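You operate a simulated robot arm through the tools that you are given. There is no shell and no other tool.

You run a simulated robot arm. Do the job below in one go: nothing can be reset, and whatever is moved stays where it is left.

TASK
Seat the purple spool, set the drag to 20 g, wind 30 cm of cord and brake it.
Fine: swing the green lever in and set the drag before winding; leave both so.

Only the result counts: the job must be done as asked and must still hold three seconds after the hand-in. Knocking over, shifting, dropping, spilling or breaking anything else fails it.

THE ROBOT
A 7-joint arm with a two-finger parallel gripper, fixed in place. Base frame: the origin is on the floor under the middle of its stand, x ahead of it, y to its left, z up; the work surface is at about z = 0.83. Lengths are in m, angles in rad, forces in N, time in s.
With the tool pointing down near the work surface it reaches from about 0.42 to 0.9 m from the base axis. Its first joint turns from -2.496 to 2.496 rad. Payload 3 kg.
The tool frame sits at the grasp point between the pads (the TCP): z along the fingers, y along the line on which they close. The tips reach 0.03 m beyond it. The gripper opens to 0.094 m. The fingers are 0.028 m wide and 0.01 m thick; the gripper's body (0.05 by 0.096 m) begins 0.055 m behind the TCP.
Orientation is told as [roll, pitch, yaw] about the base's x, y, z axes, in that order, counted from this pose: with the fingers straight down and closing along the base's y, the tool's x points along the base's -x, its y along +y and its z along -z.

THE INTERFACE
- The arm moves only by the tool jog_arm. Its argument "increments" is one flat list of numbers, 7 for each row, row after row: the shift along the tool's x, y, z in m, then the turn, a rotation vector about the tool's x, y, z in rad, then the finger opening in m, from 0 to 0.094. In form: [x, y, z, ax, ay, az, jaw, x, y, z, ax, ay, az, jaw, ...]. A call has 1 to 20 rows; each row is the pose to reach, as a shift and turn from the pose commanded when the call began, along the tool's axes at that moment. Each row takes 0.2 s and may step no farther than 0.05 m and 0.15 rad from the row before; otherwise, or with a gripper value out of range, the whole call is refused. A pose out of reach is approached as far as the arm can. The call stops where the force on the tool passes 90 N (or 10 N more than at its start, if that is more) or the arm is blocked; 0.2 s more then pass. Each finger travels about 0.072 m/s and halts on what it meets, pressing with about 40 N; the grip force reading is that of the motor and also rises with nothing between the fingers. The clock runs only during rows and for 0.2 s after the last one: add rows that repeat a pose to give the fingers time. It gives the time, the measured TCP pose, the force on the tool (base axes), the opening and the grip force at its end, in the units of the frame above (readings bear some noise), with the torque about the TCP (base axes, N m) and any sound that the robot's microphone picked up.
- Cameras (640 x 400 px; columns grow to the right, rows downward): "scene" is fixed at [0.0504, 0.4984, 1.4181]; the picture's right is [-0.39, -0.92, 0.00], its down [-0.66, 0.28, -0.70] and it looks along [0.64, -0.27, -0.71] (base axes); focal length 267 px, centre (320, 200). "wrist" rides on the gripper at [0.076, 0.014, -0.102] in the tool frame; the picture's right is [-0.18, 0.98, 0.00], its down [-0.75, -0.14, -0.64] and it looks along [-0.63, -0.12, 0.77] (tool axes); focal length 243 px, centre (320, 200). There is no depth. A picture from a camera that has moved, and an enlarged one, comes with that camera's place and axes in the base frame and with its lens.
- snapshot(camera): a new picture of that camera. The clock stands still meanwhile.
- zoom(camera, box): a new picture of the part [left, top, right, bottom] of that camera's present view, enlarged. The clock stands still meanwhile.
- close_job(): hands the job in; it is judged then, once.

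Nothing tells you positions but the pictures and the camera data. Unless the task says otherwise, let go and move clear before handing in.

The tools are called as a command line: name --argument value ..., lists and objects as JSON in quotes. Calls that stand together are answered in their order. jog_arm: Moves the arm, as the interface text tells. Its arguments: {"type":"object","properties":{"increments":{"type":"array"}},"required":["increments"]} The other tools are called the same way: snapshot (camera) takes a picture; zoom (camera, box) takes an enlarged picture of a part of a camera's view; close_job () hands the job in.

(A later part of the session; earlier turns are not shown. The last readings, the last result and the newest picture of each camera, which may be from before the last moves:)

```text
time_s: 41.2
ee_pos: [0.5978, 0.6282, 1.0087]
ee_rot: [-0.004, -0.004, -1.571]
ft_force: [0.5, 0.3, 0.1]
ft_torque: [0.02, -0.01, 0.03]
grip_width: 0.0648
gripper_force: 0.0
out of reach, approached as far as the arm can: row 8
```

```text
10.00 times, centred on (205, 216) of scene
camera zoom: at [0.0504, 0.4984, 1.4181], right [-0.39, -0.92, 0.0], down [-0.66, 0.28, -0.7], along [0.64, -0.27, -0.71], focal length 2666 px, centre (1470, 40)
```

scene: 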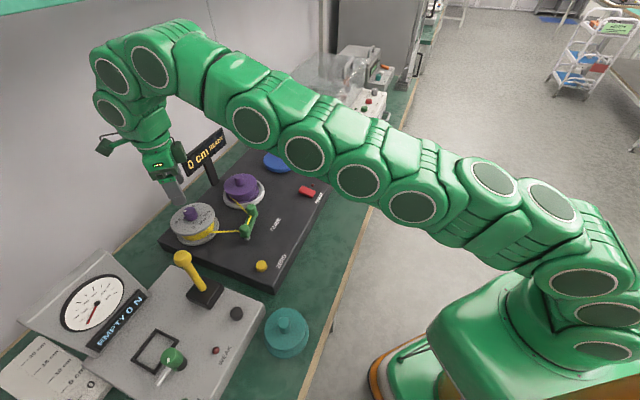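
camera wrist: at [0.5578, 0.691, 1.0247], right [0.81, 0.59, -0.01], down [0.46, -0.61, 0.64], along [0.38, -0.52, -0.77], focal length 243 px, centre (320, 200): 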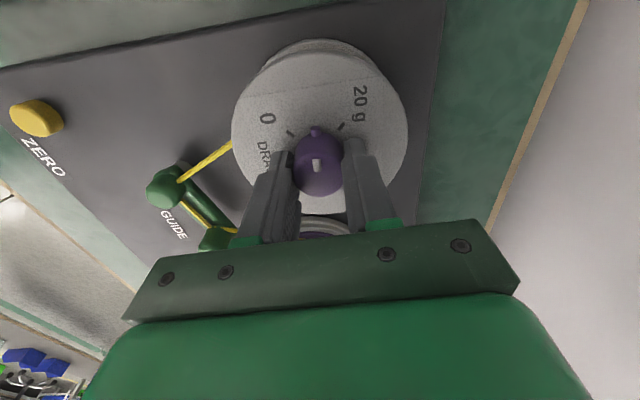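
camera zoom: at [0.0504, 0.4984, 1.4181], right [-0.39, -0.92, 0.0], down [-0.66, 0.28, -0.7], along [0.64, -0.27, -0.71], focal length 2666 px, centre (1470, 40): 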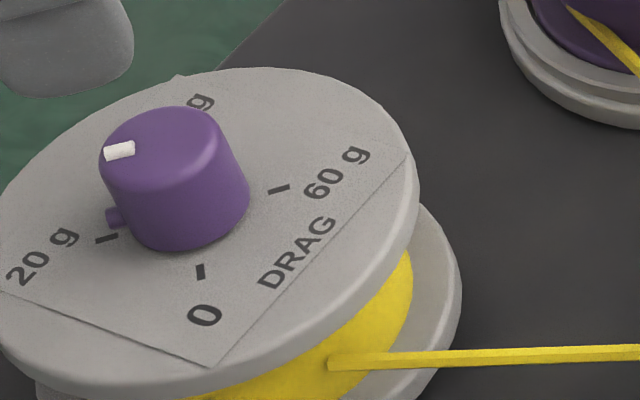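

The pointer measures about 2.5° past the 20 g tick (about 20.5 g), while it started exactly on 0. I'll go back down, regrip and trim it by that small amount.

jog_arm --increments '[0.0018, 0.0032, 0.025, 0, 0, 0, 0.065, 0.0018, 0.0032, 0.05, 0, 0, 0, 0.065, 0.0018, 0.0032, 0.05, 0, 0, 0, 0.065]'

zoom --camera "wrist" --box '[240, 30, 400, 190]'

```text
time_s: 42.0
ee_pos: [0.6017, 0.6284, 0.9583]
ee_rot: [-0.004, -0.005, -1.572]
ft_force: [0.5, -0.6, -0.9]
ft_torque: [0.05, 0.01, 0.0]
grip_width: 0.0648
gripper_force: 0.1
```

```text
2.50 times, centred on (320, 110) of wrist
camera zoom: at [0.6162, 0.7058, 1.0607], right [0.98, -0.18, 0.0], down [-0.14, -0.75, 0.65], along [-0.12, -0.63, -0.76], focal length 606 px, centre (320, 425)
```

zoom: 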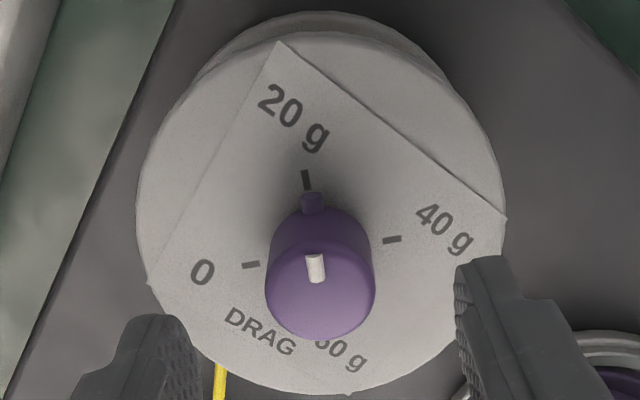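

jog_arm --increments '[0.0008, 0.0003, 0.02, 0, 0, 0, 0.065, 0.0008, 0.0003, 0.037, 0, 0, 0, 0.06, 0.0008, 0.0003, 0.037, 0, 0, 0, 0.045, 0.0008, 0.0003, 0.037, 0, 0, 0, 0.03, 0.0008, 0.0003, 0.037, 0, 0, 0, 0.0, 0.0008, 0.0003, 0.037, 0, 0, 0, 0.0]'

zoom --camera "wrist" --box '[270, 70, 370, 190]'

```text
time_s: 43.4
ee_pos: [0.6011, 0.6308, 0.9193]
ee_rot: [-0.005, -0.005, -1.57]
ft_force: [-13.7, -3.7, -1.0]
ft_torque: [0.02, -0.44, -0.03]
grip_width: 0.0298
gripper_force: 44.6
```

```text
3.33 times, centred on (320, 130) of wrist
camera zoom: at [0.6163, 0.7078, 1.0216], right [0.98, -0.18, 0.0], down [-0.14, -0.75, 0.65], along [-0.12, -0.64, -0.76], focal length 809 px, centre (320, 433)
```

zoom: 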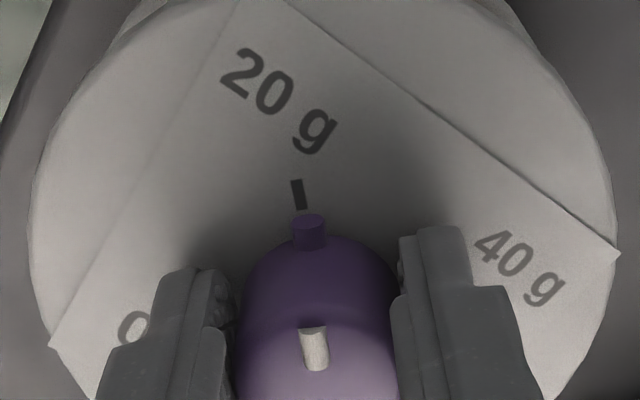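

jog_arm --increments '[0, -0.0004, 0, 0, 0, -0.025, 0.0, 0, -0.0004, 0, 0, 0, -0.05, 0.0, 0, -0.0004, 0, 0, 0, -0.05, 0.0]'

jog_arm --increments '[0, 0, 0, 0, 0, 0, 0.03, 0, 0, 0, 0, 0, 0, 0.05, 0, 0, 0, 0, 0, 0, 0.065, 0, 0, 0, 0, 0, 0, 0.065, 0, 0, -0.02, 0, 0, 0, 0.065, 0, 0, -0.05, 0, 0, 0, 0.065, 0, 0, -0.08, 0, 0, 0, 0.065]'

zoom --camera "wrist" --box '[295, 70, 355, 130]'

zoom --camera "scene" --box '[160, 120, 300, 250]'

```text
time_s: 44.2
ee_pos: [0.6017, 0.6314, 0.9187]
ee_rot: [-0.005, -0.005, -1.52]
ft_force: [-2.8, 7.4, -18.7]
ft_torque: [0.91, -0.6, 0.01]
grip_width: 0.0302
gripper_force: 44.9
```

```text
time_s: 45.8
ee_pos: [0.6022, 0.6308, 1.001]
ee_rot: [-0.004, -0.005, -1.522]
ft_force: [-0.7, 1.0, -0.4]
ft_torque: [-0.01, 0.03, 0.0]
grip_width: 0.0651
gripper_force: 0.1
```

```text
6.67 times, centred on (325, 100) of wrist
camera zoom: at [0.6123, 0.7082, 1.1029], right [0.99, -0.14, 0.0], down [-0.1, -0.76, 0.65], along [-0.09, -0.64, -0.76], focal length 1618 px, centre (287, 867)
```

zoom: 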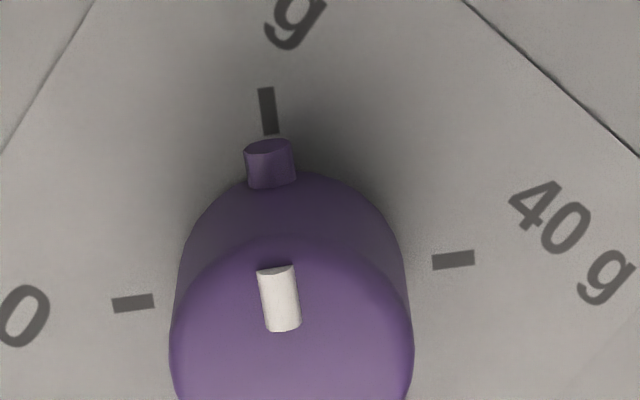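

```text
3.08 times, centred on (230, 185) of scene
camera zoom: at [0.0504, 0.4984, 1.4181], right [-0.39, -0.92, 0.0], down [-0.66, 0.28, -0.7], along [0.64, -0.27, -0.71], focal length 820 px, centre (597, 246)
```

zoom: 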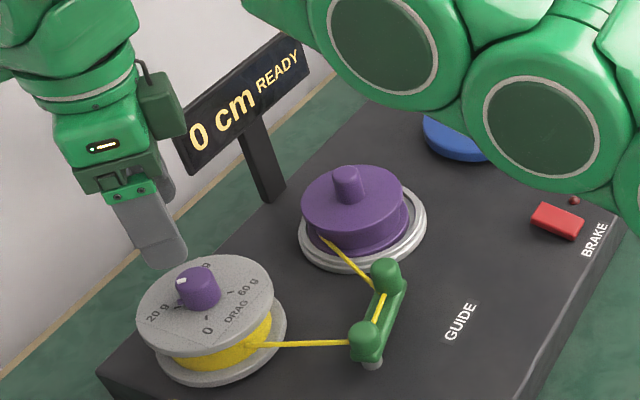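

The pointer now reads within about 2° of the 20 g tick, so the drag is set and the display says READY. Next I'll swing over to view the crank while turning the wrist back to neutral.

jog_arm --increments '[-0.027, 0.0, -0.005, 0, 0, -0.14, 0.065, -0.055, 0.005, -0.01, 0, 0, -0.28, 0.065, -0.085, 0.012, -0.015, 0, 0, -0.42, 0.065, -0.115, 0.02, -0.02, 0, 0, -0.56, 0.065, -0.145, 0.03, -0.02, 0, 0, -0.7, 0.065, -0.175, 0.04, -0.02, 0, 0, -0.84, 0.065, -0.205, 0.05, -0.02, 0, 0, -0.98, 0.065, -0.235, 0.06, -0.02, 0, 0, -1.12, 0.065, -0.265, 0.07, -0.02, 0, 0, -1.26, 0.065, -0.2954, 0.0837, -0.02, 0, 0, -1.4, 0.065, -0.2954, 0.0837, -0.02, 0, 0, -1.522, 0.065]'

snapshot --camera "wrist"

snapshot --camera "scene"

```text
time_s: 48.2
ee_pos: [0.7001, 0.3402, 1.0212]
ee_rot: [-0.005, 0.004, 0.002]
ft_force: [-0.9, 0.9, 0.7]
ft_torque: [-0.01, 0.0, 0.0]
grip_width: 0.065
gripper_force: 0.0
```

```text
taken
camera wrist: at [0.6242, 0.3539, 1.124], right [0.18, 0.98, -0.01], down [0.76, -0.14, 0.64], along [0.63, -0.12, -0.77], focal length 243 px, centre (320, 200)
```

wrist: 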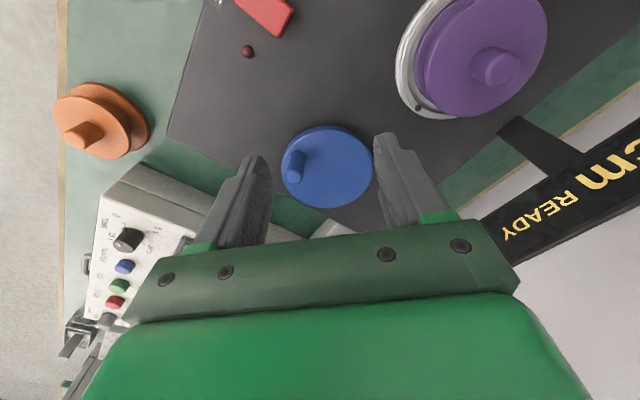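

```text
taken
```

scene: 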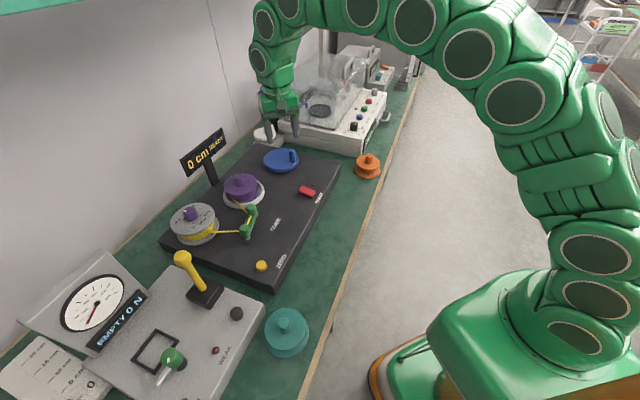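

zoom --camera "wrist" --box '[265, 110, 385, 220]'

zoom --camera "scene" --box '[240, 120, 330, 190]'

```text
3.64 times, centred on (325, 165) of wrist
camera zoom: at [0.6242, 0.3539, 1.124], right [0.18, 0.98, -0.01], down [0.76, -0.14, 0.64], along [0.63, -0.12, -0.77], focal length 882 px, centre (302, 327)
```

zoom: 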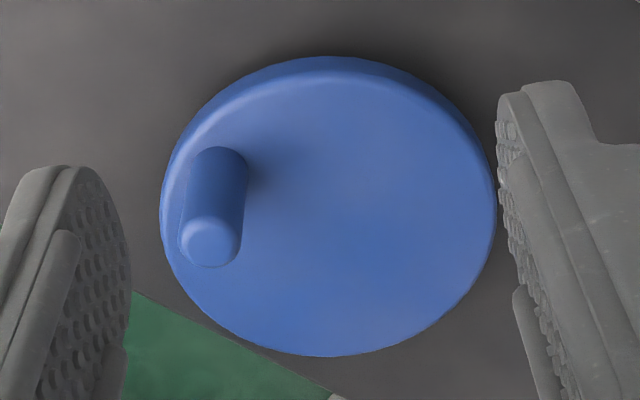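

```text
5.71 times, centred on (285, 155) of scene
camera zoom: at [0.0504, 0.4984, 1.4181], right [-0.39, -0.92, 0.0], down [-0.66, 0.28, -0.7], along [0.64, -0.27, -0.71], focal length 1523 px, centre (520, 457)
```

zoom: 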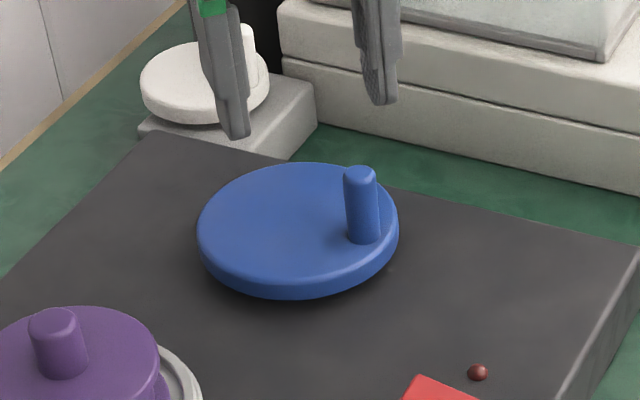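

The crank centre is about (0.796, 0.331) with the disc top near z≈0.858. Its 19 mm handle is at (0.770, 0.297), about 43 mm out with its top near 0.898. The cord meets the spool on its +y side, so winding should be clockwise from above. I'll place the closed, slightly outward-tilted fingers behind the handle, still above it, and check.

jog_arm --increments '[-0.035, -0.016, 0.01, -0.0154, -0.0369, 0, 0.03, -0.07, -0.033, 0.03, -0.0307, -0.0738, 0, 0.0, -0.103, -0.0486, 0.05, -0.0461, -0.1108, 0, 0.0, -0.103, -0.0486, 0.07, -0.0461, -0.1108, 0, 0.0, -0.103, -0.0486, 0.07, -0.0461, -0.1108, 0, 0.0]'

snapshot --camera "wrist"

zoom --camera "scene" --box '[220, 100, 340, 200]'

```text
time_s: 49.4
ee_pos: [0.8023, 0.2907, 0.9494]
ee_rot: [0.042, -0.107, -0.003]
ft_force: [0.7, 0.3, 0.0]
ft_torque: [0.0, 0.01, -0.02]
grip_width: 0.0002
gripper_force: 32.4
```

```text
taken
camera wrist: at [0.7169, 0.3012, 1.0446], right [0.18, 0.98, 0.06], down [0.68, -0.17, 0.71], along [0.71, -0.09, -0.7], focal length 243 px, centre (320, 200)
```

wrist: 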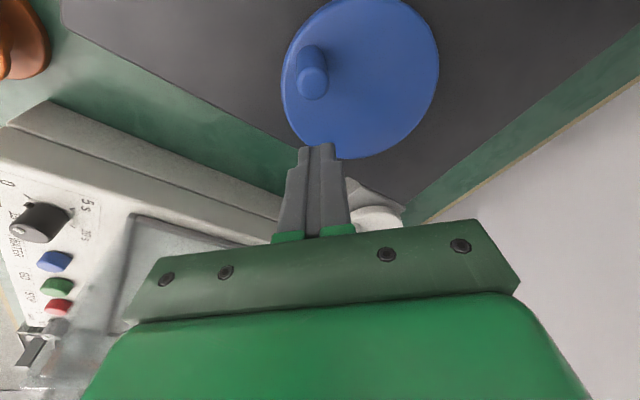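

```text
4.00 times, centred on (280, 150) of scene
camera zoom: at [0.0504, 0.4984, 1.4181], right [-0.39, -0.92, 0.0], down [-0.66, 0.28, -0.7], along [0.64, -0.27, -0.71], focal length 1066 px, centre (480, 400)
```

zoom: 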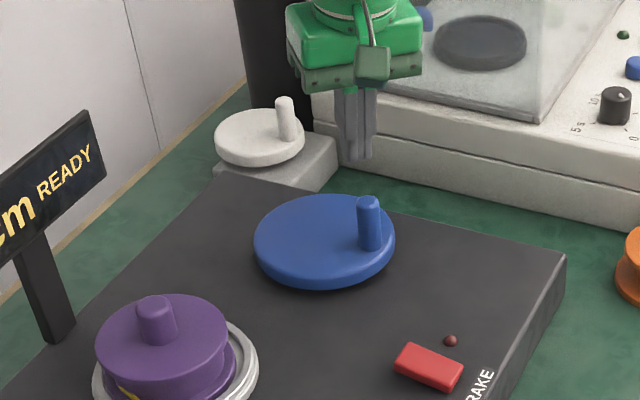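

The fingers sit clear behind the handle. I'll lower them to just above the disc.

jog_arm --increments '[0.0025, -0.001, 0.022, 0, 0, 0, 0.0, 0.0049, -0.002, 0.0435, 0, 0, 0, 0.0, 0.0049, -0.002, 0.0435, 0, 0, 0, 0.0]'

zoom --camera "scene" --box '[240, 110, 330, 190]'

snapshot --camera "wrist"

```text
time_s: 50.2
ee_pos: [0.8033, 0.2908, 0.9069]
ee_rot: [0.041, -0.108, -0.002]
ft_force: [-0.1, 0.1, -0.4]
ft_torque: [0.0, 0.0, 0.0]
grip_width: 0.0
gripper_force: 32.7
```

```text
5.00 times, centred on (285, 150) of scene
camera zoom: at [0.0504, 0.4984, 1.4181], right [-0.39, -0.92, 0.0], down [-0.66, 0.28, -0.7], along [0.64, -0.27, -0.71], focal length 1333 px, centre (495, 450)
```

zoom: 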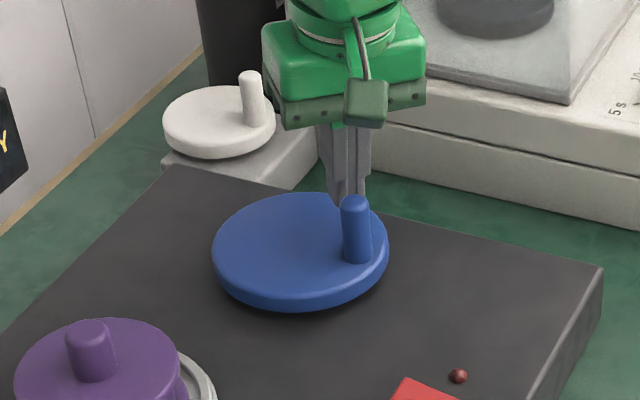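

```text
taken
camera wrist: at [0.716, 0.301, 1.0013], right [0.18, 0.98, 0.06], down [0.68, -0.17, 0.71], along [0.71, -0.09, -0.7], focal length 243 px, centre (320, 200)
```

wrist: 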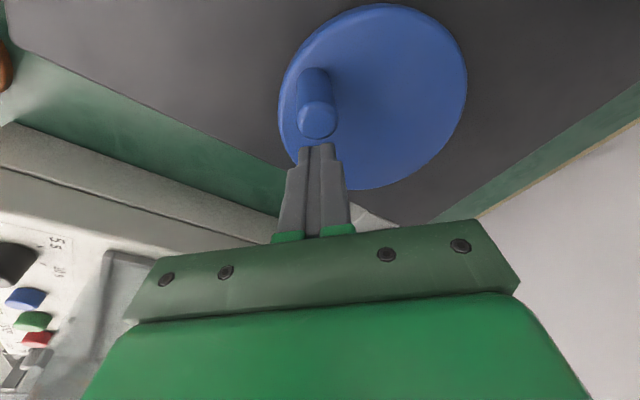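

Clear so far. I'll push the handle a short way clockwise and check the counter's response.

jog_arm --increments '[0.0083, 0.0022, -0.0008, 0, 0, 0, 0.0, 0.018, 0.0035, -0.0018, 0, 0, 0, 0.0, 0.0272, 0.0074, -0.0027, 0, 0, 0, 0.0]'

zoom --camera "scene" --box '[170, 110, 330, 220]'

snapshot --camera "wrist"

```text
time_s: 51.0
ee_pos: [0.7753, 0.2985, 0.9077]
ee_rot: [0.043, -0.108, -0.002]
ft_force: [-0.4, -0.3, 0.0]
ft_torque: [-0.01, 0.0, 0.04]
grip_width: 0.0
gripper_force: 33.2
```

```text
3.64 times, centred on (250, 165) of scene
camera zoom: at [0.0504, 0.4984, 1.4181], right [-0.39, -0.92, 0.0], down [-0.66, 0.28, -0.7], along [0.64, -0.27, -0.71], focal length 969 px, centre (574, 327)
```

zoom: 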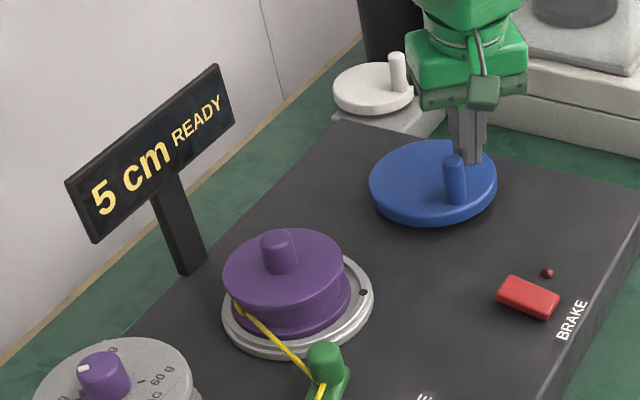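

```text
taken
camera wrist: at [0.6886, 0.3085, 1.0028], right [0.18, 0.98, 0.06], down [0.68, -0.17, 0.71], along [0.71, -0.09, -0.7], focal length 243 px, centre (320, 200)
```

wrist: 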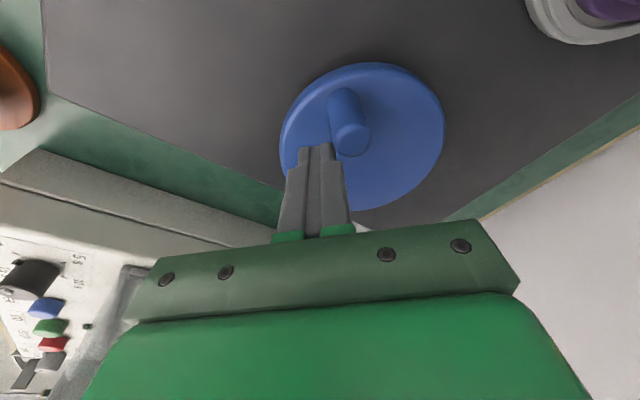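

The counter went from 0 to 5 cm for roughly 37° of clockwise crank, so 30 cm needs about 222° in total. I'll continue around part of the way and check again.

jog_arm --increments '[0.0072, 0.0056, -0.0005, 0, 0, 0, 0.0, 0.0132, 0.0135, -0.0008, 0, 0, 0, 0.0, 0.017, 0.0227, -0.0008, 0, 0, 0, 0.0, 0.0183, 0.0325, -0.0005, 0, 0, 0, 0.0, 0.017, 0.0423, 0.0001, 0, 0, 0, 0.0, 0.0132, 0.0515, 0.0009, 0, 0, 0, 0.0]'

zoom --camera "scene" --box '[170, 110, 330, 220]'

snapshot --camera "wrist"

```text
time_s: 52.4
ee_pos: [0.7602, 0.3502, 0.9069]
ee_rot: [0.042, -0.103, 0.0]
ft_force: [-0.2, -0.1, 0.3]
ft_torque: [-0.01, 0.01, 0.01]
grip_width: 0.0002
gripper_force: 33.2
```

```text
3.64 times, centred on (250, 165) of scene
camera zoom: at [0.0504, 0.4984, 1.4181], right [-0.39, -0.92, 0.0], down [-0.66, 0.28, -0.7], along [0.64, -0.27, -0.71], focal length 969 px, centre (574, 327)
```

zoom: 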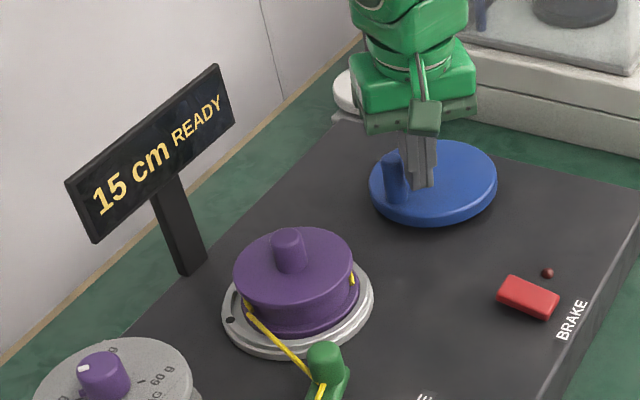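

```text
taken
camera wrist: at [0.6741, 0.3598, 1.0019], right [0.18, 0.98, 0.06], down [0.68, -0.17, 0.71], along [0.71, -0.09, -0.7], focal length 243 px, centre (320, 200)
```

wrist: 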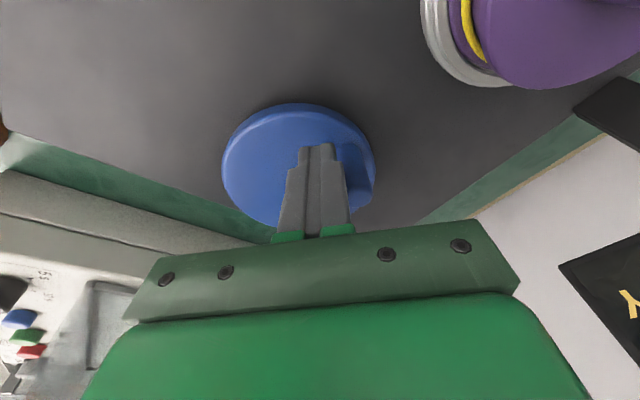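

15 cm at about 121° of crank, so 30 cm should come at about 242°. I'll go on to roughly 24 cm and then creep.

jog_arm --increments '[-0.0059, 0.0079, 0.001, 0, 0, 0, 0.0, -0.0138, 0.0138, 0.0022, 0, 0, 0, 0.0, -0.0229, 0.0176, 0.0034, 0, 0, 0, 0.0, -0.0327, 0.0189, 0.0045, 0, 0, 0, 0.0, -0.0375, 0.0184, 0.005, 0, 0, 0, 0.0]'

zoom --camera "scene" --box '[170, 110, 330, 220]'

snapshot --camera "wrist"

```text
time_s: 53.6
ee_pos: [0.7989, 0.3678, 0.909]
ee_rot: [0.042, -0.108, -0.001]
ft_force: [1.5, -0.2, 0.6]
ft_torque: [-0.03, 0.0, 0.0]
grip_width: 0.0
gripper_force: 32.7
```

```text
3.64 times, centred on (250, 165) of scene
camera zoom: at [0.0504, 0.4984, 1.4181], right [-0.39, -0.92, 0.0], down [-0.66, 0.28, -0.7], along [0.64, -0.27, -0.71], focal length 969 px, centre (574, 327)
```

zoom: 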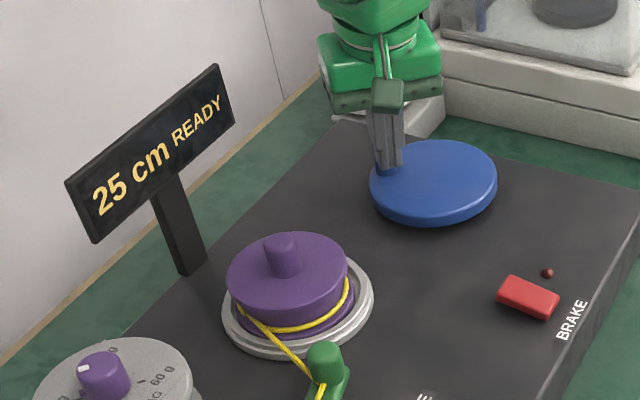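

```text
taken
camera wrist: at [0.713, 0.3778, 1.0028], right [0.18, 0.98, 0.06], down [0.68, -0.17, 0.71], along [0.71, -0.09, -0.7], focal length 243 px, centre (320, 200)
```

wrist: 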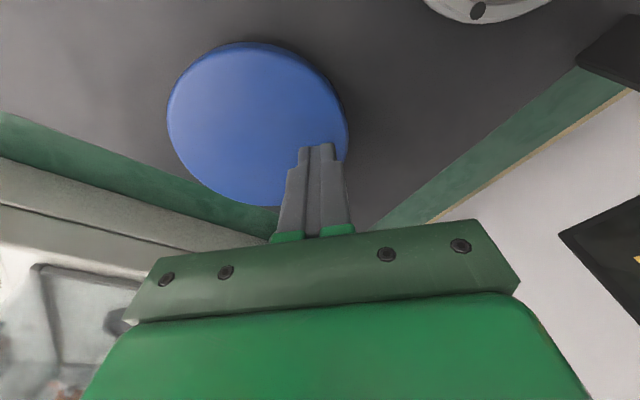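

25 cm now. I'll creep forward in small steps toward 30.

jog_arm --increments '[-0.0025, -0.0003, 0.0003, 0, 0, 0, 0.0, -0.0049, -0.0008, 0.0005, 0, 0, 0, 0.0, -0.0071, -0.0015, 0.0007, 0, 0, 0, 0.0, -0.0093, -0.0023, 0.0009, 0, 0, 0, 0.0]'

zoom --camera "scene" --box '[170, 110, 330, 220]'

```text
time_s: 54.6
ee_pos: [0.8077, 0.3647, 0.9076]
ee_rot: [0.041, -0.108, -0.003]
ft_force: [-0.4, 0.9, -0.4]
ft_torque: [0.03, 0.01, 0.01]
grip_width: 0.0001
gripper_force: 33.1
```

```text
3.64 times, centred on (250, 165) of scene
camera zoom: at [0.0504, 0.4984, 1.4181], right [-0.39, -0.92, 0.0], down [-0.66, 0.28, -0.7], along [0.64, -0.27, -0.71], focal length 969 px, centre (574, 327)
```

zoom: 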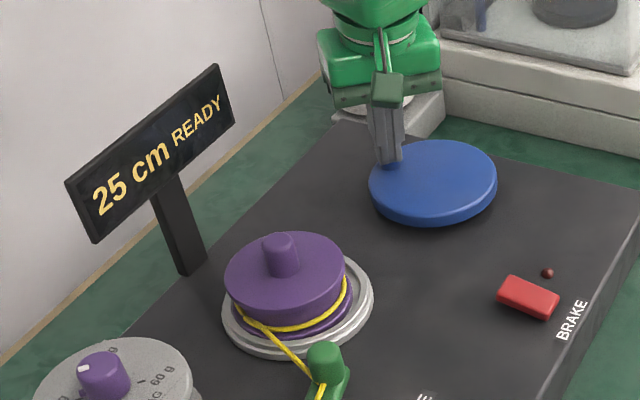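

The counter seems to step in 5 cm units, so I need the true angle from the turntable's index dot. I'll look at the wrist view and the cord on the spool.

snapshot --camera "wrist"

zoom --camera "scene" --box '[215, 165, 275, 215]'

zoom --camera "scene" --box '[180, 120, 240, 170]'

```text
taken
camera wrist: at [0.7218, 0.3755, 1.0025], right [0.18, 0.98, 0.06], down [0.68, -0.17, 0.71], along [0.71, -0.09, -0.7], focal length 243 px, centre (320, 200)
```

wrist: 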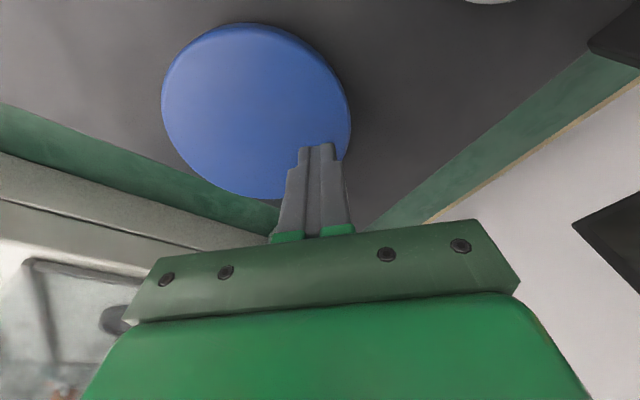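

```text
8.00 times, centred on (245, 190) of scene
camera zoom: at [0.0504, 0.4984, 1.4181], right [-0.39, -0.92, 0.0], down [-0.66, 0.28, -0.7], along [0.64, -0.27, -0.71], focal length 2133 px, centre (920, 280)
```

zoom: 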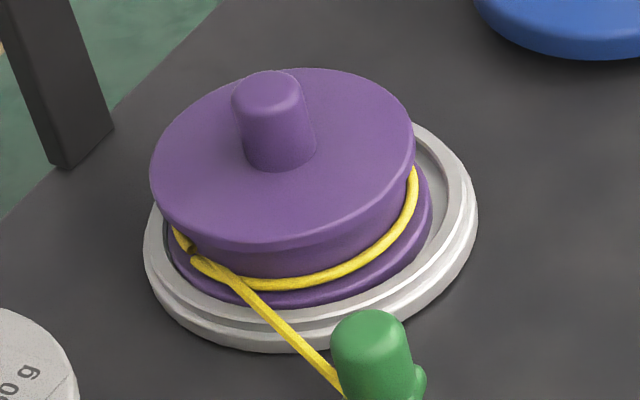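

```text
8.00 times, centred on (210, 145) of scene
camera zoom: at [0.0504, 0.4984, 1.4181], right [-0.39, -0.92, 0.0], down [-0.66, 0.28, -0.7], along [0.64, -0.27, -0.71], focal length 2133 px, centre (1200, 640)
```

zoom: 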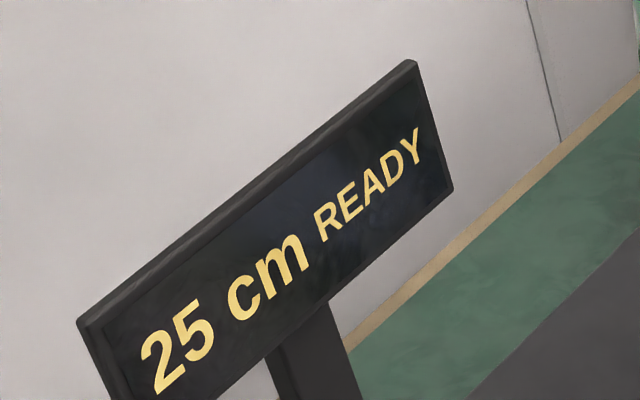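

The wound cord is nearly one full turn. To judge the angle accurately I'll back the fingers off the handle, lift away and look at the crank and the dot.

jog_arm --increments '[0.005, 0.002, -0.0005, 0, 0, 0, 0.0, 0.0093, 0.0037, -0.0009, 0, 0, 0, 0.0, 0.007, 0.005, -0.026, 0, 0, 0, 0.0, 0.0038, 0.006, -0.05, 0, 0, 0, 0.0, 0.03, 0.008, -0.08, 0, 0.04, 0, 0.0, 0.06, 0.012, -0.11, 0.02, 0.08, 0, 0.0, 0.08, 0.012, -0.12, 0.042, 0.108, 0, 0.0]'

snapshot --camera "wrist"

zoom --camera "scene" --box '[170, 110, 330, 220]'

```text
time_s: 56.2
ee_pos: [0.7146, 0.3721, 1.0191]
ee_rot: [-0.002, 0.003, 0.001]
ft_force: [-0.4, 0.2, 1.0]
ft_torque: [-0.03, 0.03, -0.01]
grip_width: 0.0
gripper_force: 33.1
```

```text
taken
camera wrist: at [0.6394, 0.3871, 1.1221], right [0.18, 0.98, 0.0], down [0.75, -0.14, 0.64], along [0.63, -0.12, -0.77], focal length 243 px, centre (320, 200)
```

wrist: 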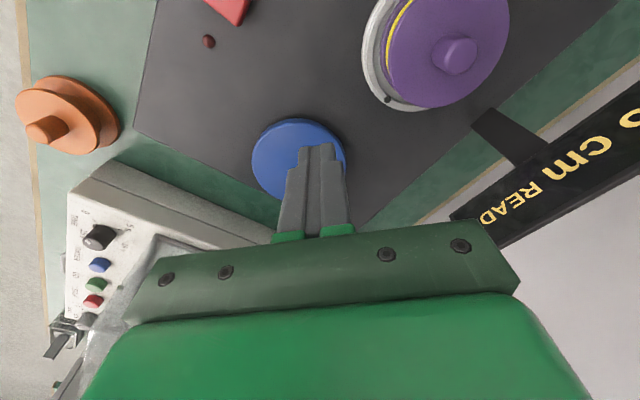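

```text
3.64 times, centred on (250, 165) of scene
camera zoom: at [0.0504, 0.4984, 1.4181], right [-0.39, -0.92, 0.0], down [-0.66, 0.28, -0.7], along [0.64, -0.27, -0.71], focal length 969 px, centre (574, 327)
```

zoom: 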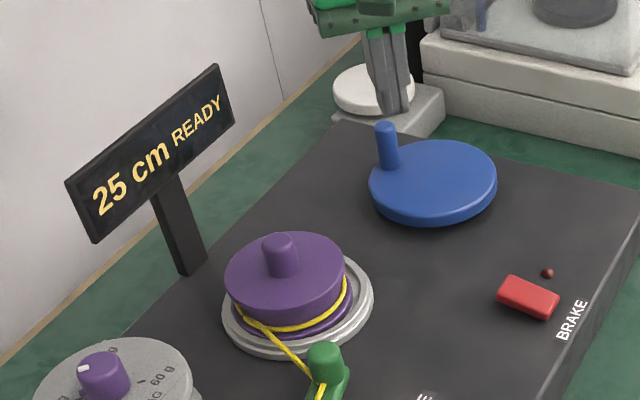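

The handle has turned about 197° and the turntable about 356°. I'll measure the cord ring closely to get the drum radius.

zoom --camera "scene" --box '[225, 172, 265, 205]'

zoom --camera "wrist" --box '[350, 0, 520, 120]'

```text
12.12 times, centred on (245, 188) of scene
camera zoom: at [0.0504, 0.4984, 1.4181], right [-0.39, -0.92, 0.0], down [-0.66, 0.28, -0.7], along [0.64, -0.27, -0.71], focal length 3231 px, centre (1229, 339)
```

zoom: 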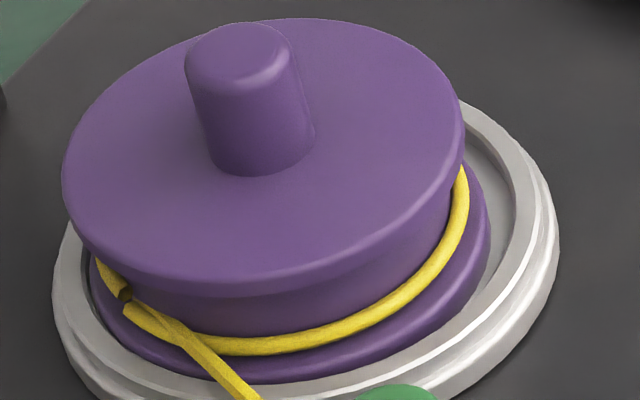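

```text
3.33 times, centred on (435, 60) of wrist
camera zoom: at [0.6394, 0.3871, 1.1221], right [0.18, 0.98, 0.0], down [0.75, -0.14, 0.64], along [0.63, -0.12, -0.77], focal length 809 px, centre (-63, 667)
```

zoom: 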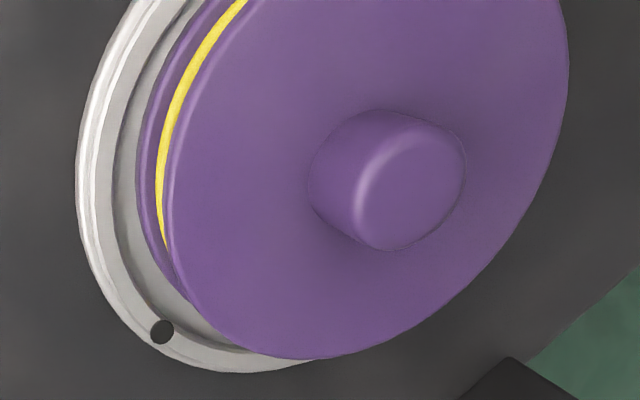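

The cord ring's radius is about 0.043–0.045 m and the turntable has made about 356°, so roughly 27 cm is wound. I'll return the fingers behind the handle and creep on, watching for the change to 30.

jog_arm --increments '[-0.03, 0, 0.01, -0.0154, -0.0369, 0, 0.0, -0.06, -0.001, 0.03, -0.0307, -0.0738, 0, 0.0, -0.0839, -0.0013, 0.059, -0.0461, -0.1108, 0, 0.0, -0.0839, -0.0013, 0.059, -0.0461, -0.1108, 0, 0.0]'

snapshot --camera "wrist"

zoom --camera "scene" --box '[170, 110, 330, 220]'

```text
time_s: 57.2
ee_pos: [0.7981, 0.3736, 0.9581]
ee_rot: [0.044, -0.109, -0.003]
ft_force: [-0.1, -0.1, 0.6]
ft_torque: [0.0, 0.0, -0.02]
grip_width: 0.0001
gripper_force: 32.8
```

```text
taken
camera wrist: at [0.7114, 0.3822, 1.0536], right [0.18, 0.98, 0.06], down [0.68, -0.17, 0.71], along [0.71, -0.08, -0.7], focal length 243 px, centre (320, 200)
```

wrist: 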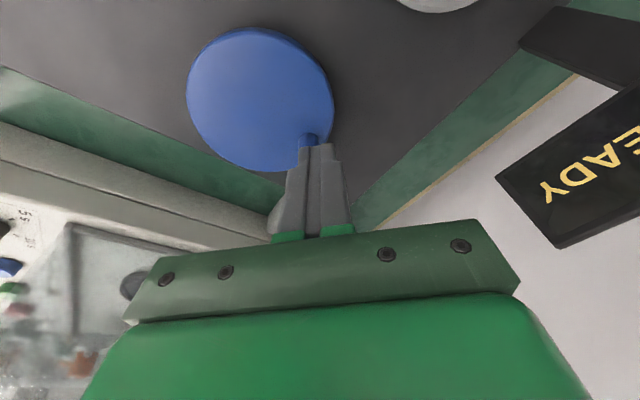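

```text
3.64 times, centred on (250, 165) of scene
camera zoom: at [0.0504, 0.4984, 1.4181], right [-0.39, -0.92, 0.0], down [-0.66, 0.28, -0.7], along [0.64, -0.27, -0.71], focal length 969 px, centre (574, 327)
```

zoom: 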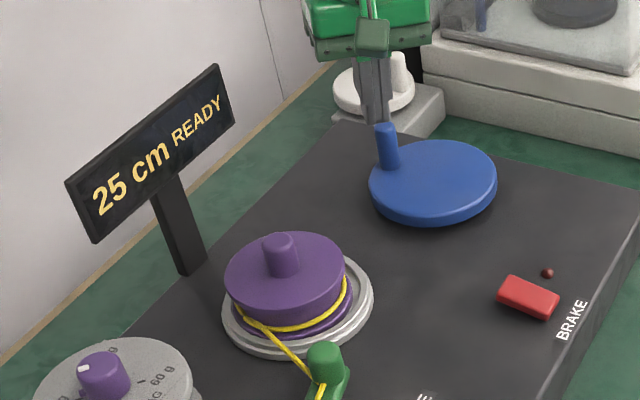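

jog_arm --increments '[0.005, -0.002, -0.0006, 0, 0, 0, 0.0, 0.0078, -0.0032, 0.025, 0, 0, 0, 0.0, 0.0106, -0.0043, 0.05, 0, 0, 0, 0.0, 0.0106, -0.0043, 0.05, 0, 0, 0, 0.0]'

zoom --camera "scene" --box '[170, 110, 330, 220]'

snapshot --camera "wrist"

```text
time_s: 58.2
ee_pos: [0.7941, 0.37, 0.9096]
ee_rot: [0.045, -0.11, -0.002]
ft_force: [-1.2, -0.5, -0.1]
ft_torque: [0.02, 0.02, 0.04]
grip_width: 0.0
gripper_force: 33.0
```

```text
3.64 times, centred on (250, 165) of scene
camera zoom: at [0.0504, 0.4984, 1.4181], right [-0.39, -0.92, 0.0], down [-0.66, 0.28, -0.7], along [0.64, -0.27, -0.71], focal length 969 px, centre (574, 327)
```

zoom: 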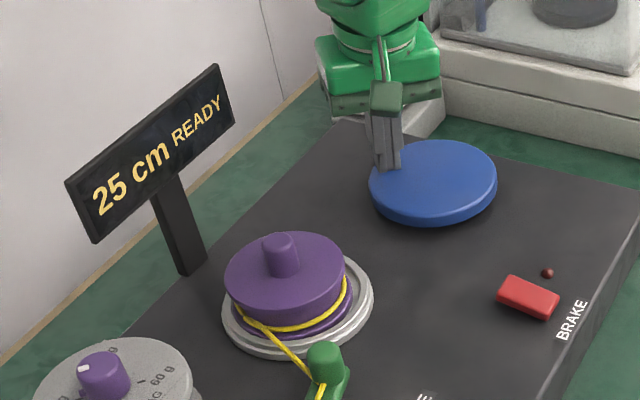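

```text
taken
camera wrist: at [0.7077, 0.3801, 1.0039], right [0.18, 0.98, 0.06], down [0.68, -0.17, 0.71], along [0.71, -0.08, -0.7], focal length 243 px, centre (320, 200)
```

wrist: 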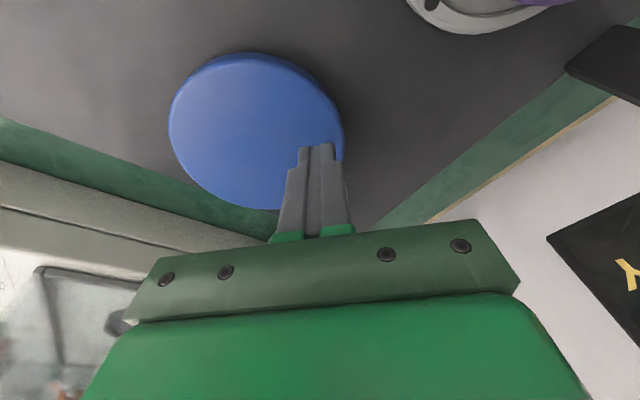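

jog_arm --increments '[-0.006, -0.0015, 0.0006, 0, 0, 0, 0.0, -0.0112, -0.0028, 0.0011, 0, 0, 0, 0.0, -0.0156, -0.0043, 0.0015, 0, 0, 0, 0.0, -0.0175, -0.0051, 0.0017, 0, 0, 0, 0.0]'

zoom --camera "scene" --box '[170, 110, 330, 220]'

zoom --camera "scene" --box '[225, 172, 265, 205]'

```text
time_s: 59.2
ee_pos: [0.8135, 0.3649, 0.9094]
ee_rot: [0.046, -0.11, -0.002]
ft_force: [0.1, 0.3, 0.8]
ft_torque: [0.01, 0.0, 0.01]
grip_width: 0.0
gripper_force: 32.8
```

```text
3.64 times, centred on (250, 165) of scene
camera zoom: at [0.0504, 0.4984, 1.4181], right [-0.39, -0.92, 0.0], down [-0.66, 0.28, -0.7], along [0.64, -0.27, -0.71], focal length 969 px, centre (574, 327)
```

zoom: 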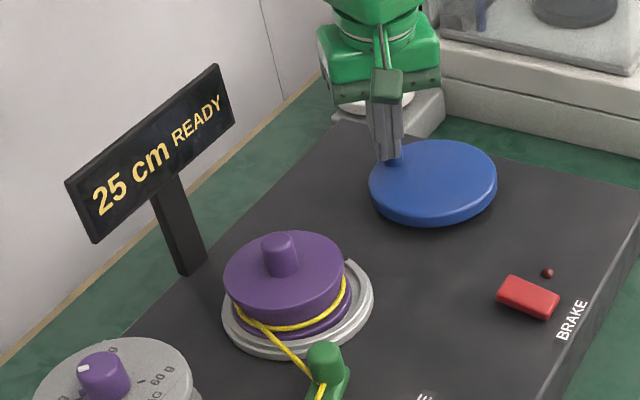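

```text
12.12 times, centred on (245, 188) of scene
camera zoom: at [0.0504, 0.4984, 1.4181], right [-0.39, -0.92, 0.0], down [-0.66, 0.28, -0.7], along [0.64, -0.27, -0.71], focal length 3231 px, centre (1229, 339)
```

zoom: 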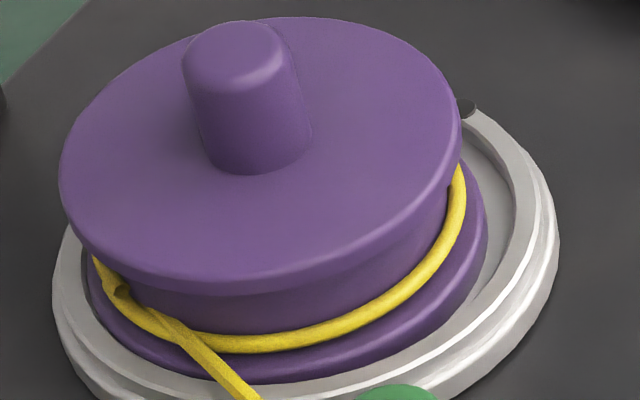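

jog_arm --increments '[-0.0017, -0.0008, 0.0002, 0, 0, 0, 0.0, -0.0017, -0.0008, 0.0002, 0, 0, 0, 0.0]'

zoom --camera "scene" --box '[170, 110, 330, 220]'

zoom --camera "scene" --box '[225, 172, 265, 205]'

```text
time_s: 59.8
ee_pos: [0.8142, 0.3637, 0.9082]
ee_rot: [0.046, -0.11, -0.002]
ft_force: [0.2, 0.4, -0.2]
ft_torque: [0.0, 0.03, -0.02]
grip_width: 0.0002
gripper_force: 32.7
```

```text
3.64 times, centred on (250, 165) of scene
camera zoom: at [0.0504, 0.4984, 1.4181], right [-0.39, -0.92, 0.0], down [-0.66, 0.28, -0.7], along [0.64, -0.27, -0.71], focal length 969 px, centre (574, 327)
```

zoom: 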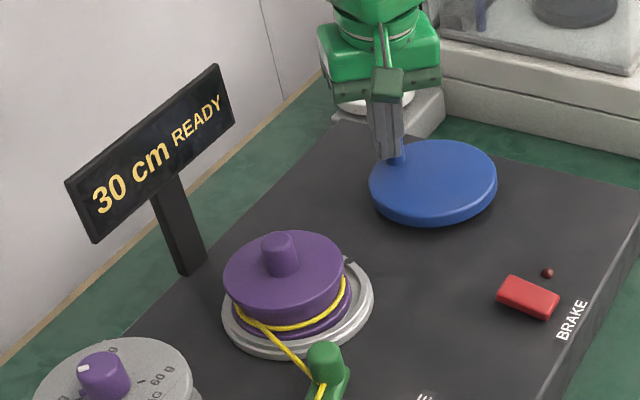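

```text
12.12 times, centred on (245, 188) of scene
camera zoom: at [0.0504, 0.4984, 1.4181], right [-0.39, -0.92, 0.0], down [-0.66, 0.28, -0.7], along [0.64, -0.27, -0.71], focal length 3231 px, centre (1229, 339)
```

zoom: 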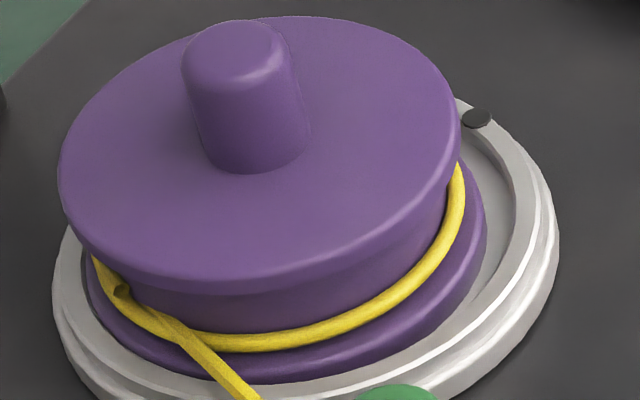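

The counter just flipped to 30 cm. It steps in 5 cm units, so 30 may begin at 27.5 cm. I'll measure the drum and cord radius more carefully before deciding how far past the flip to go.

zoom --camera "scene" --box '[245, 175, 265, 200]'

zoom --camera "scene" --box '[225, 185, 250, 205]'

snapshot --camera "wrist"

```text
16.00 times, centred on (255, 188) of scene
camera zoom: at [0.0504, 0.4984, 1.4181], right [-0.39, -0.92, 0.0], down [-0.66, 0.28, -0.7], along [0.64, -0.27, -0.71], focal length 4265 px, centre (1360, 400)
```

zoom: 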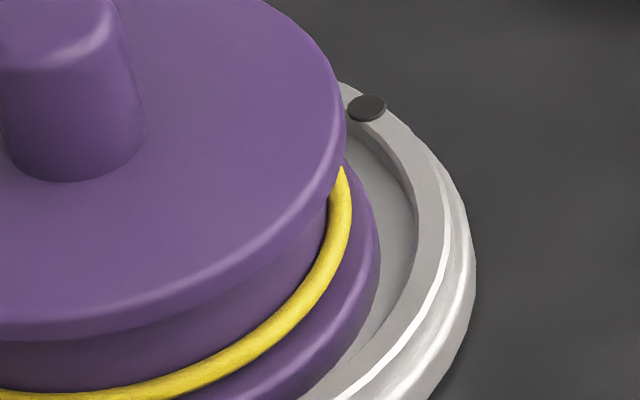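

```text
16.00 times, centred on (238, 195) of scene
camera zoom: at [0.0504, 0.4984, 1.4181], right [-0.39, -0.92, 0.0], down [-0.66, 0.28, -0.7], along [0.64, -0.27, -0.71], focal length 4265 px, centre (1640, 280)
```

zoom: 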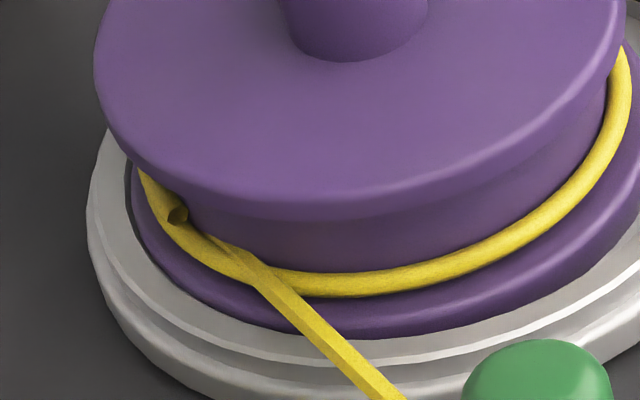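

```text
taken
camera wrist: at [0.7274, 0.3738, 1.0034], right [0.18, 0.98, 0.06], down [0.68, -0.17, 0.71], along [0.71, -0.08, -0.7], focal length 243 px, centre (320, 200)
```

wrist: 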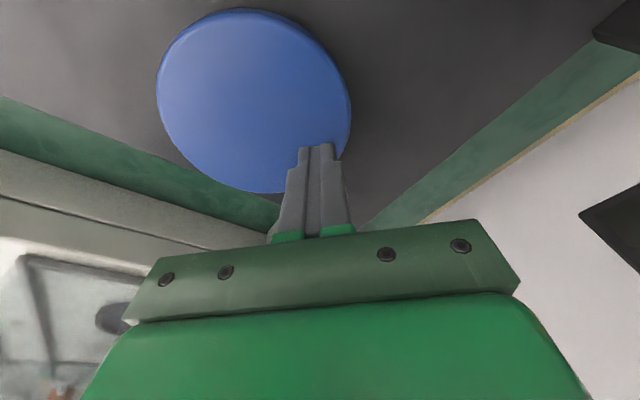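

The drum radius measures about 0.0426 m, which suggests the counter rounds to the nearest 5 cm and about 28 cm is wound now. I'll creep on by about another 20° of turntable, which lands close to 30 cm true and well inside the 30 reading.

jog_arm --increments '[-0.0017, -0.001, 0.0001, 0, 0, 0, 0.0, -0.0034, -0.0021, 0.0003, 0, 0, 0, 0.0, -0.0051, -0.0033, 0.0004, 0, 0, 0, 0.0, -0.0051, -0.0033, 0.0004, 0, 0, 0, 0.0]'

zoom --camera "scene" --box '[170, 110, 330, 220]'

zoom --camera "scene" --box '[225, 172, 265, 205]'

```text
time_s: 60.8
ee_pos: [0.8194, 0.3603, 0.9088]
ee_rot: [0.046, -0.113, -0.002]
ft_force: [-0.8, -0.3, -0.8]
ft_torque: [-0.01, -0.01, -0.02]
grip_width: 0.0
gripper_force: 32.9
```

```text
3.64 times, centred on (250, 165) of scene
camera zoom: at [0.0504, 0.4984, 1.4181], right [-0.39, -0.92, 0.0], down [-0.66, 0.28, -0.7], along [0.64, -0.27, -0.71], focal length 969 px, centre (574, 327)
```

zoom: 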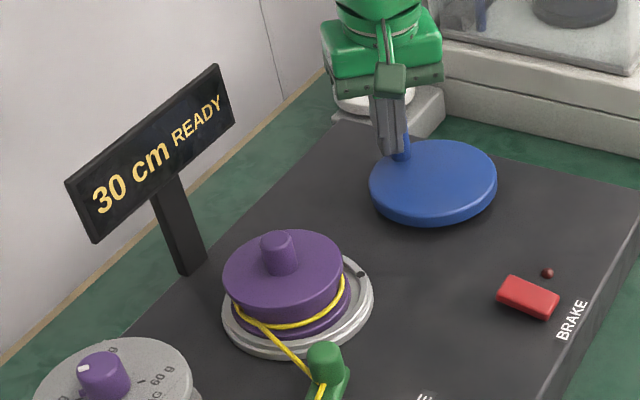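

```text
12.12 times, centred on (245, 188) of scene
camera zoom: at [0.0504, 0.4984, 1.4181], right [-0.39, -0.92, 0.0], down [-0.66, 0.28, -0.7], along [0.64, -0.27, -0.71], focal length 3231 px, centre (1229, 339)
```

zoom: 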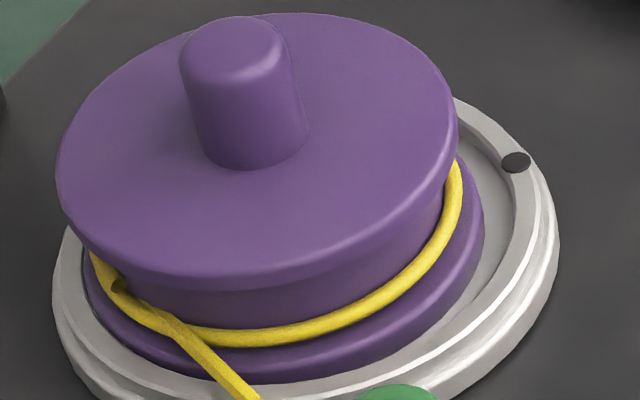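

The counter reads 30 cm with the turntable at about 400°, my best estimate for 30 cm. I'll back off the handle, lift away and go look at the brake.

jog_arm --increments '[0.004, 0.003, -0.0003, 0, 0, 0, 0.0, 0.008, 0.006, -0.0006, 0, 0, 0, 0.0, 0.005, 0.007, -0.025, 0, 0, 0, 0.0, 0.0025, 0.0083, -0.05, 0, 0, 0, 0.0, 0.03, 0.003, -0.08, 0, 0.04, 0, 0.0, 0.07, -0.005, -0.105, 0.02, 0.08, 0, 0.0, 0.11, -0.015, -0.11, 0.042, 0.108, 0, 0.0, 0.15, -0.025, -0.11, 0.042, 0.108, 0, 0.0, 0.19, -0.04, -0.11, 0.042, 0.108, 0, 0.0, 0.23, -0.05, -0.11, 0.042, 0.108, 0, 0.0, 0.26, -0.06, -0.11, 0.042, 0.108, 0, 0.0]'

snapshot --camera "wrist"

snapshot --camera "scene"

zoom --camera "scene" --box '[170, 110, 330, 220]'

```text
time_s: 63.2
ee_pos: [0.5476, 0.2966, 0.9866]
ee_rot: [0.005, -0.003, 0.002]
ft_force: [0.1, 0.1, 0.8]
ft_torque: [0.05, -0.03, -0.02]
grip_width: 0.0
gripper_force: 32.9
```

```text
taken
camera wrist: at [0.4721, 0.309, 1.0889], right [0.18, 0.98, 0.0], down [0.75, -0.14, 0.64], along [0.63, -0.11, -0.77], focal length 243 px, centre (320, 200)
```

wrist: 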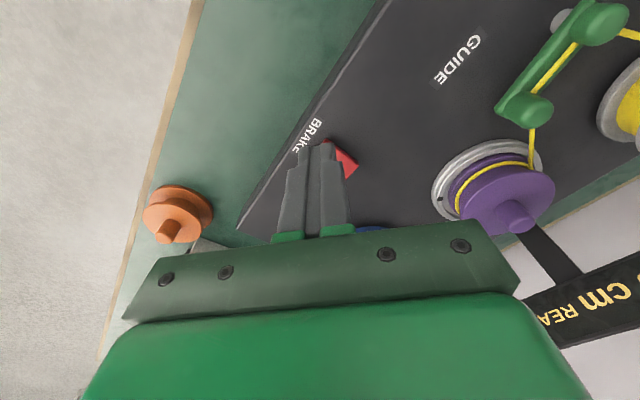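

```text
taken
```

scene: 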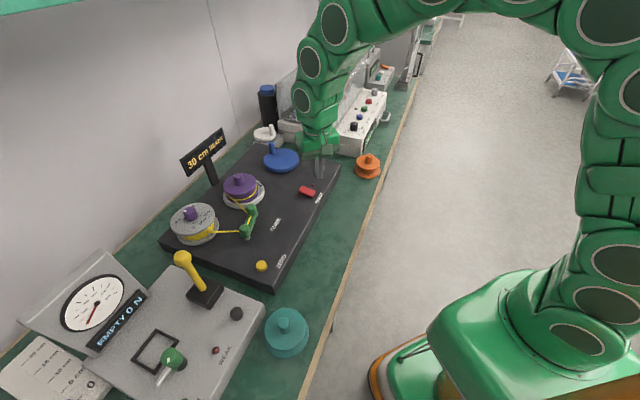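

```text
3.64 times, centred on (250, 165) of scene
camera zoom: at [0.0504, 0.4984, 1.4181], right [-0.39, -0.92, 0.0], down [-0.66, 0.28, -0.7], along [0.64, -0.27, -0.71], focal length 969 px, centre (574, 327)
```

zoom: 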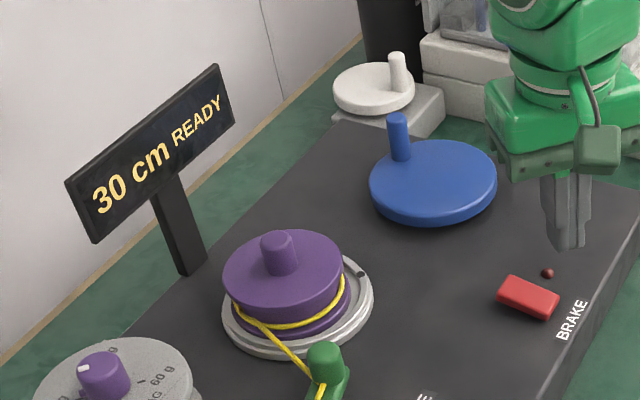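

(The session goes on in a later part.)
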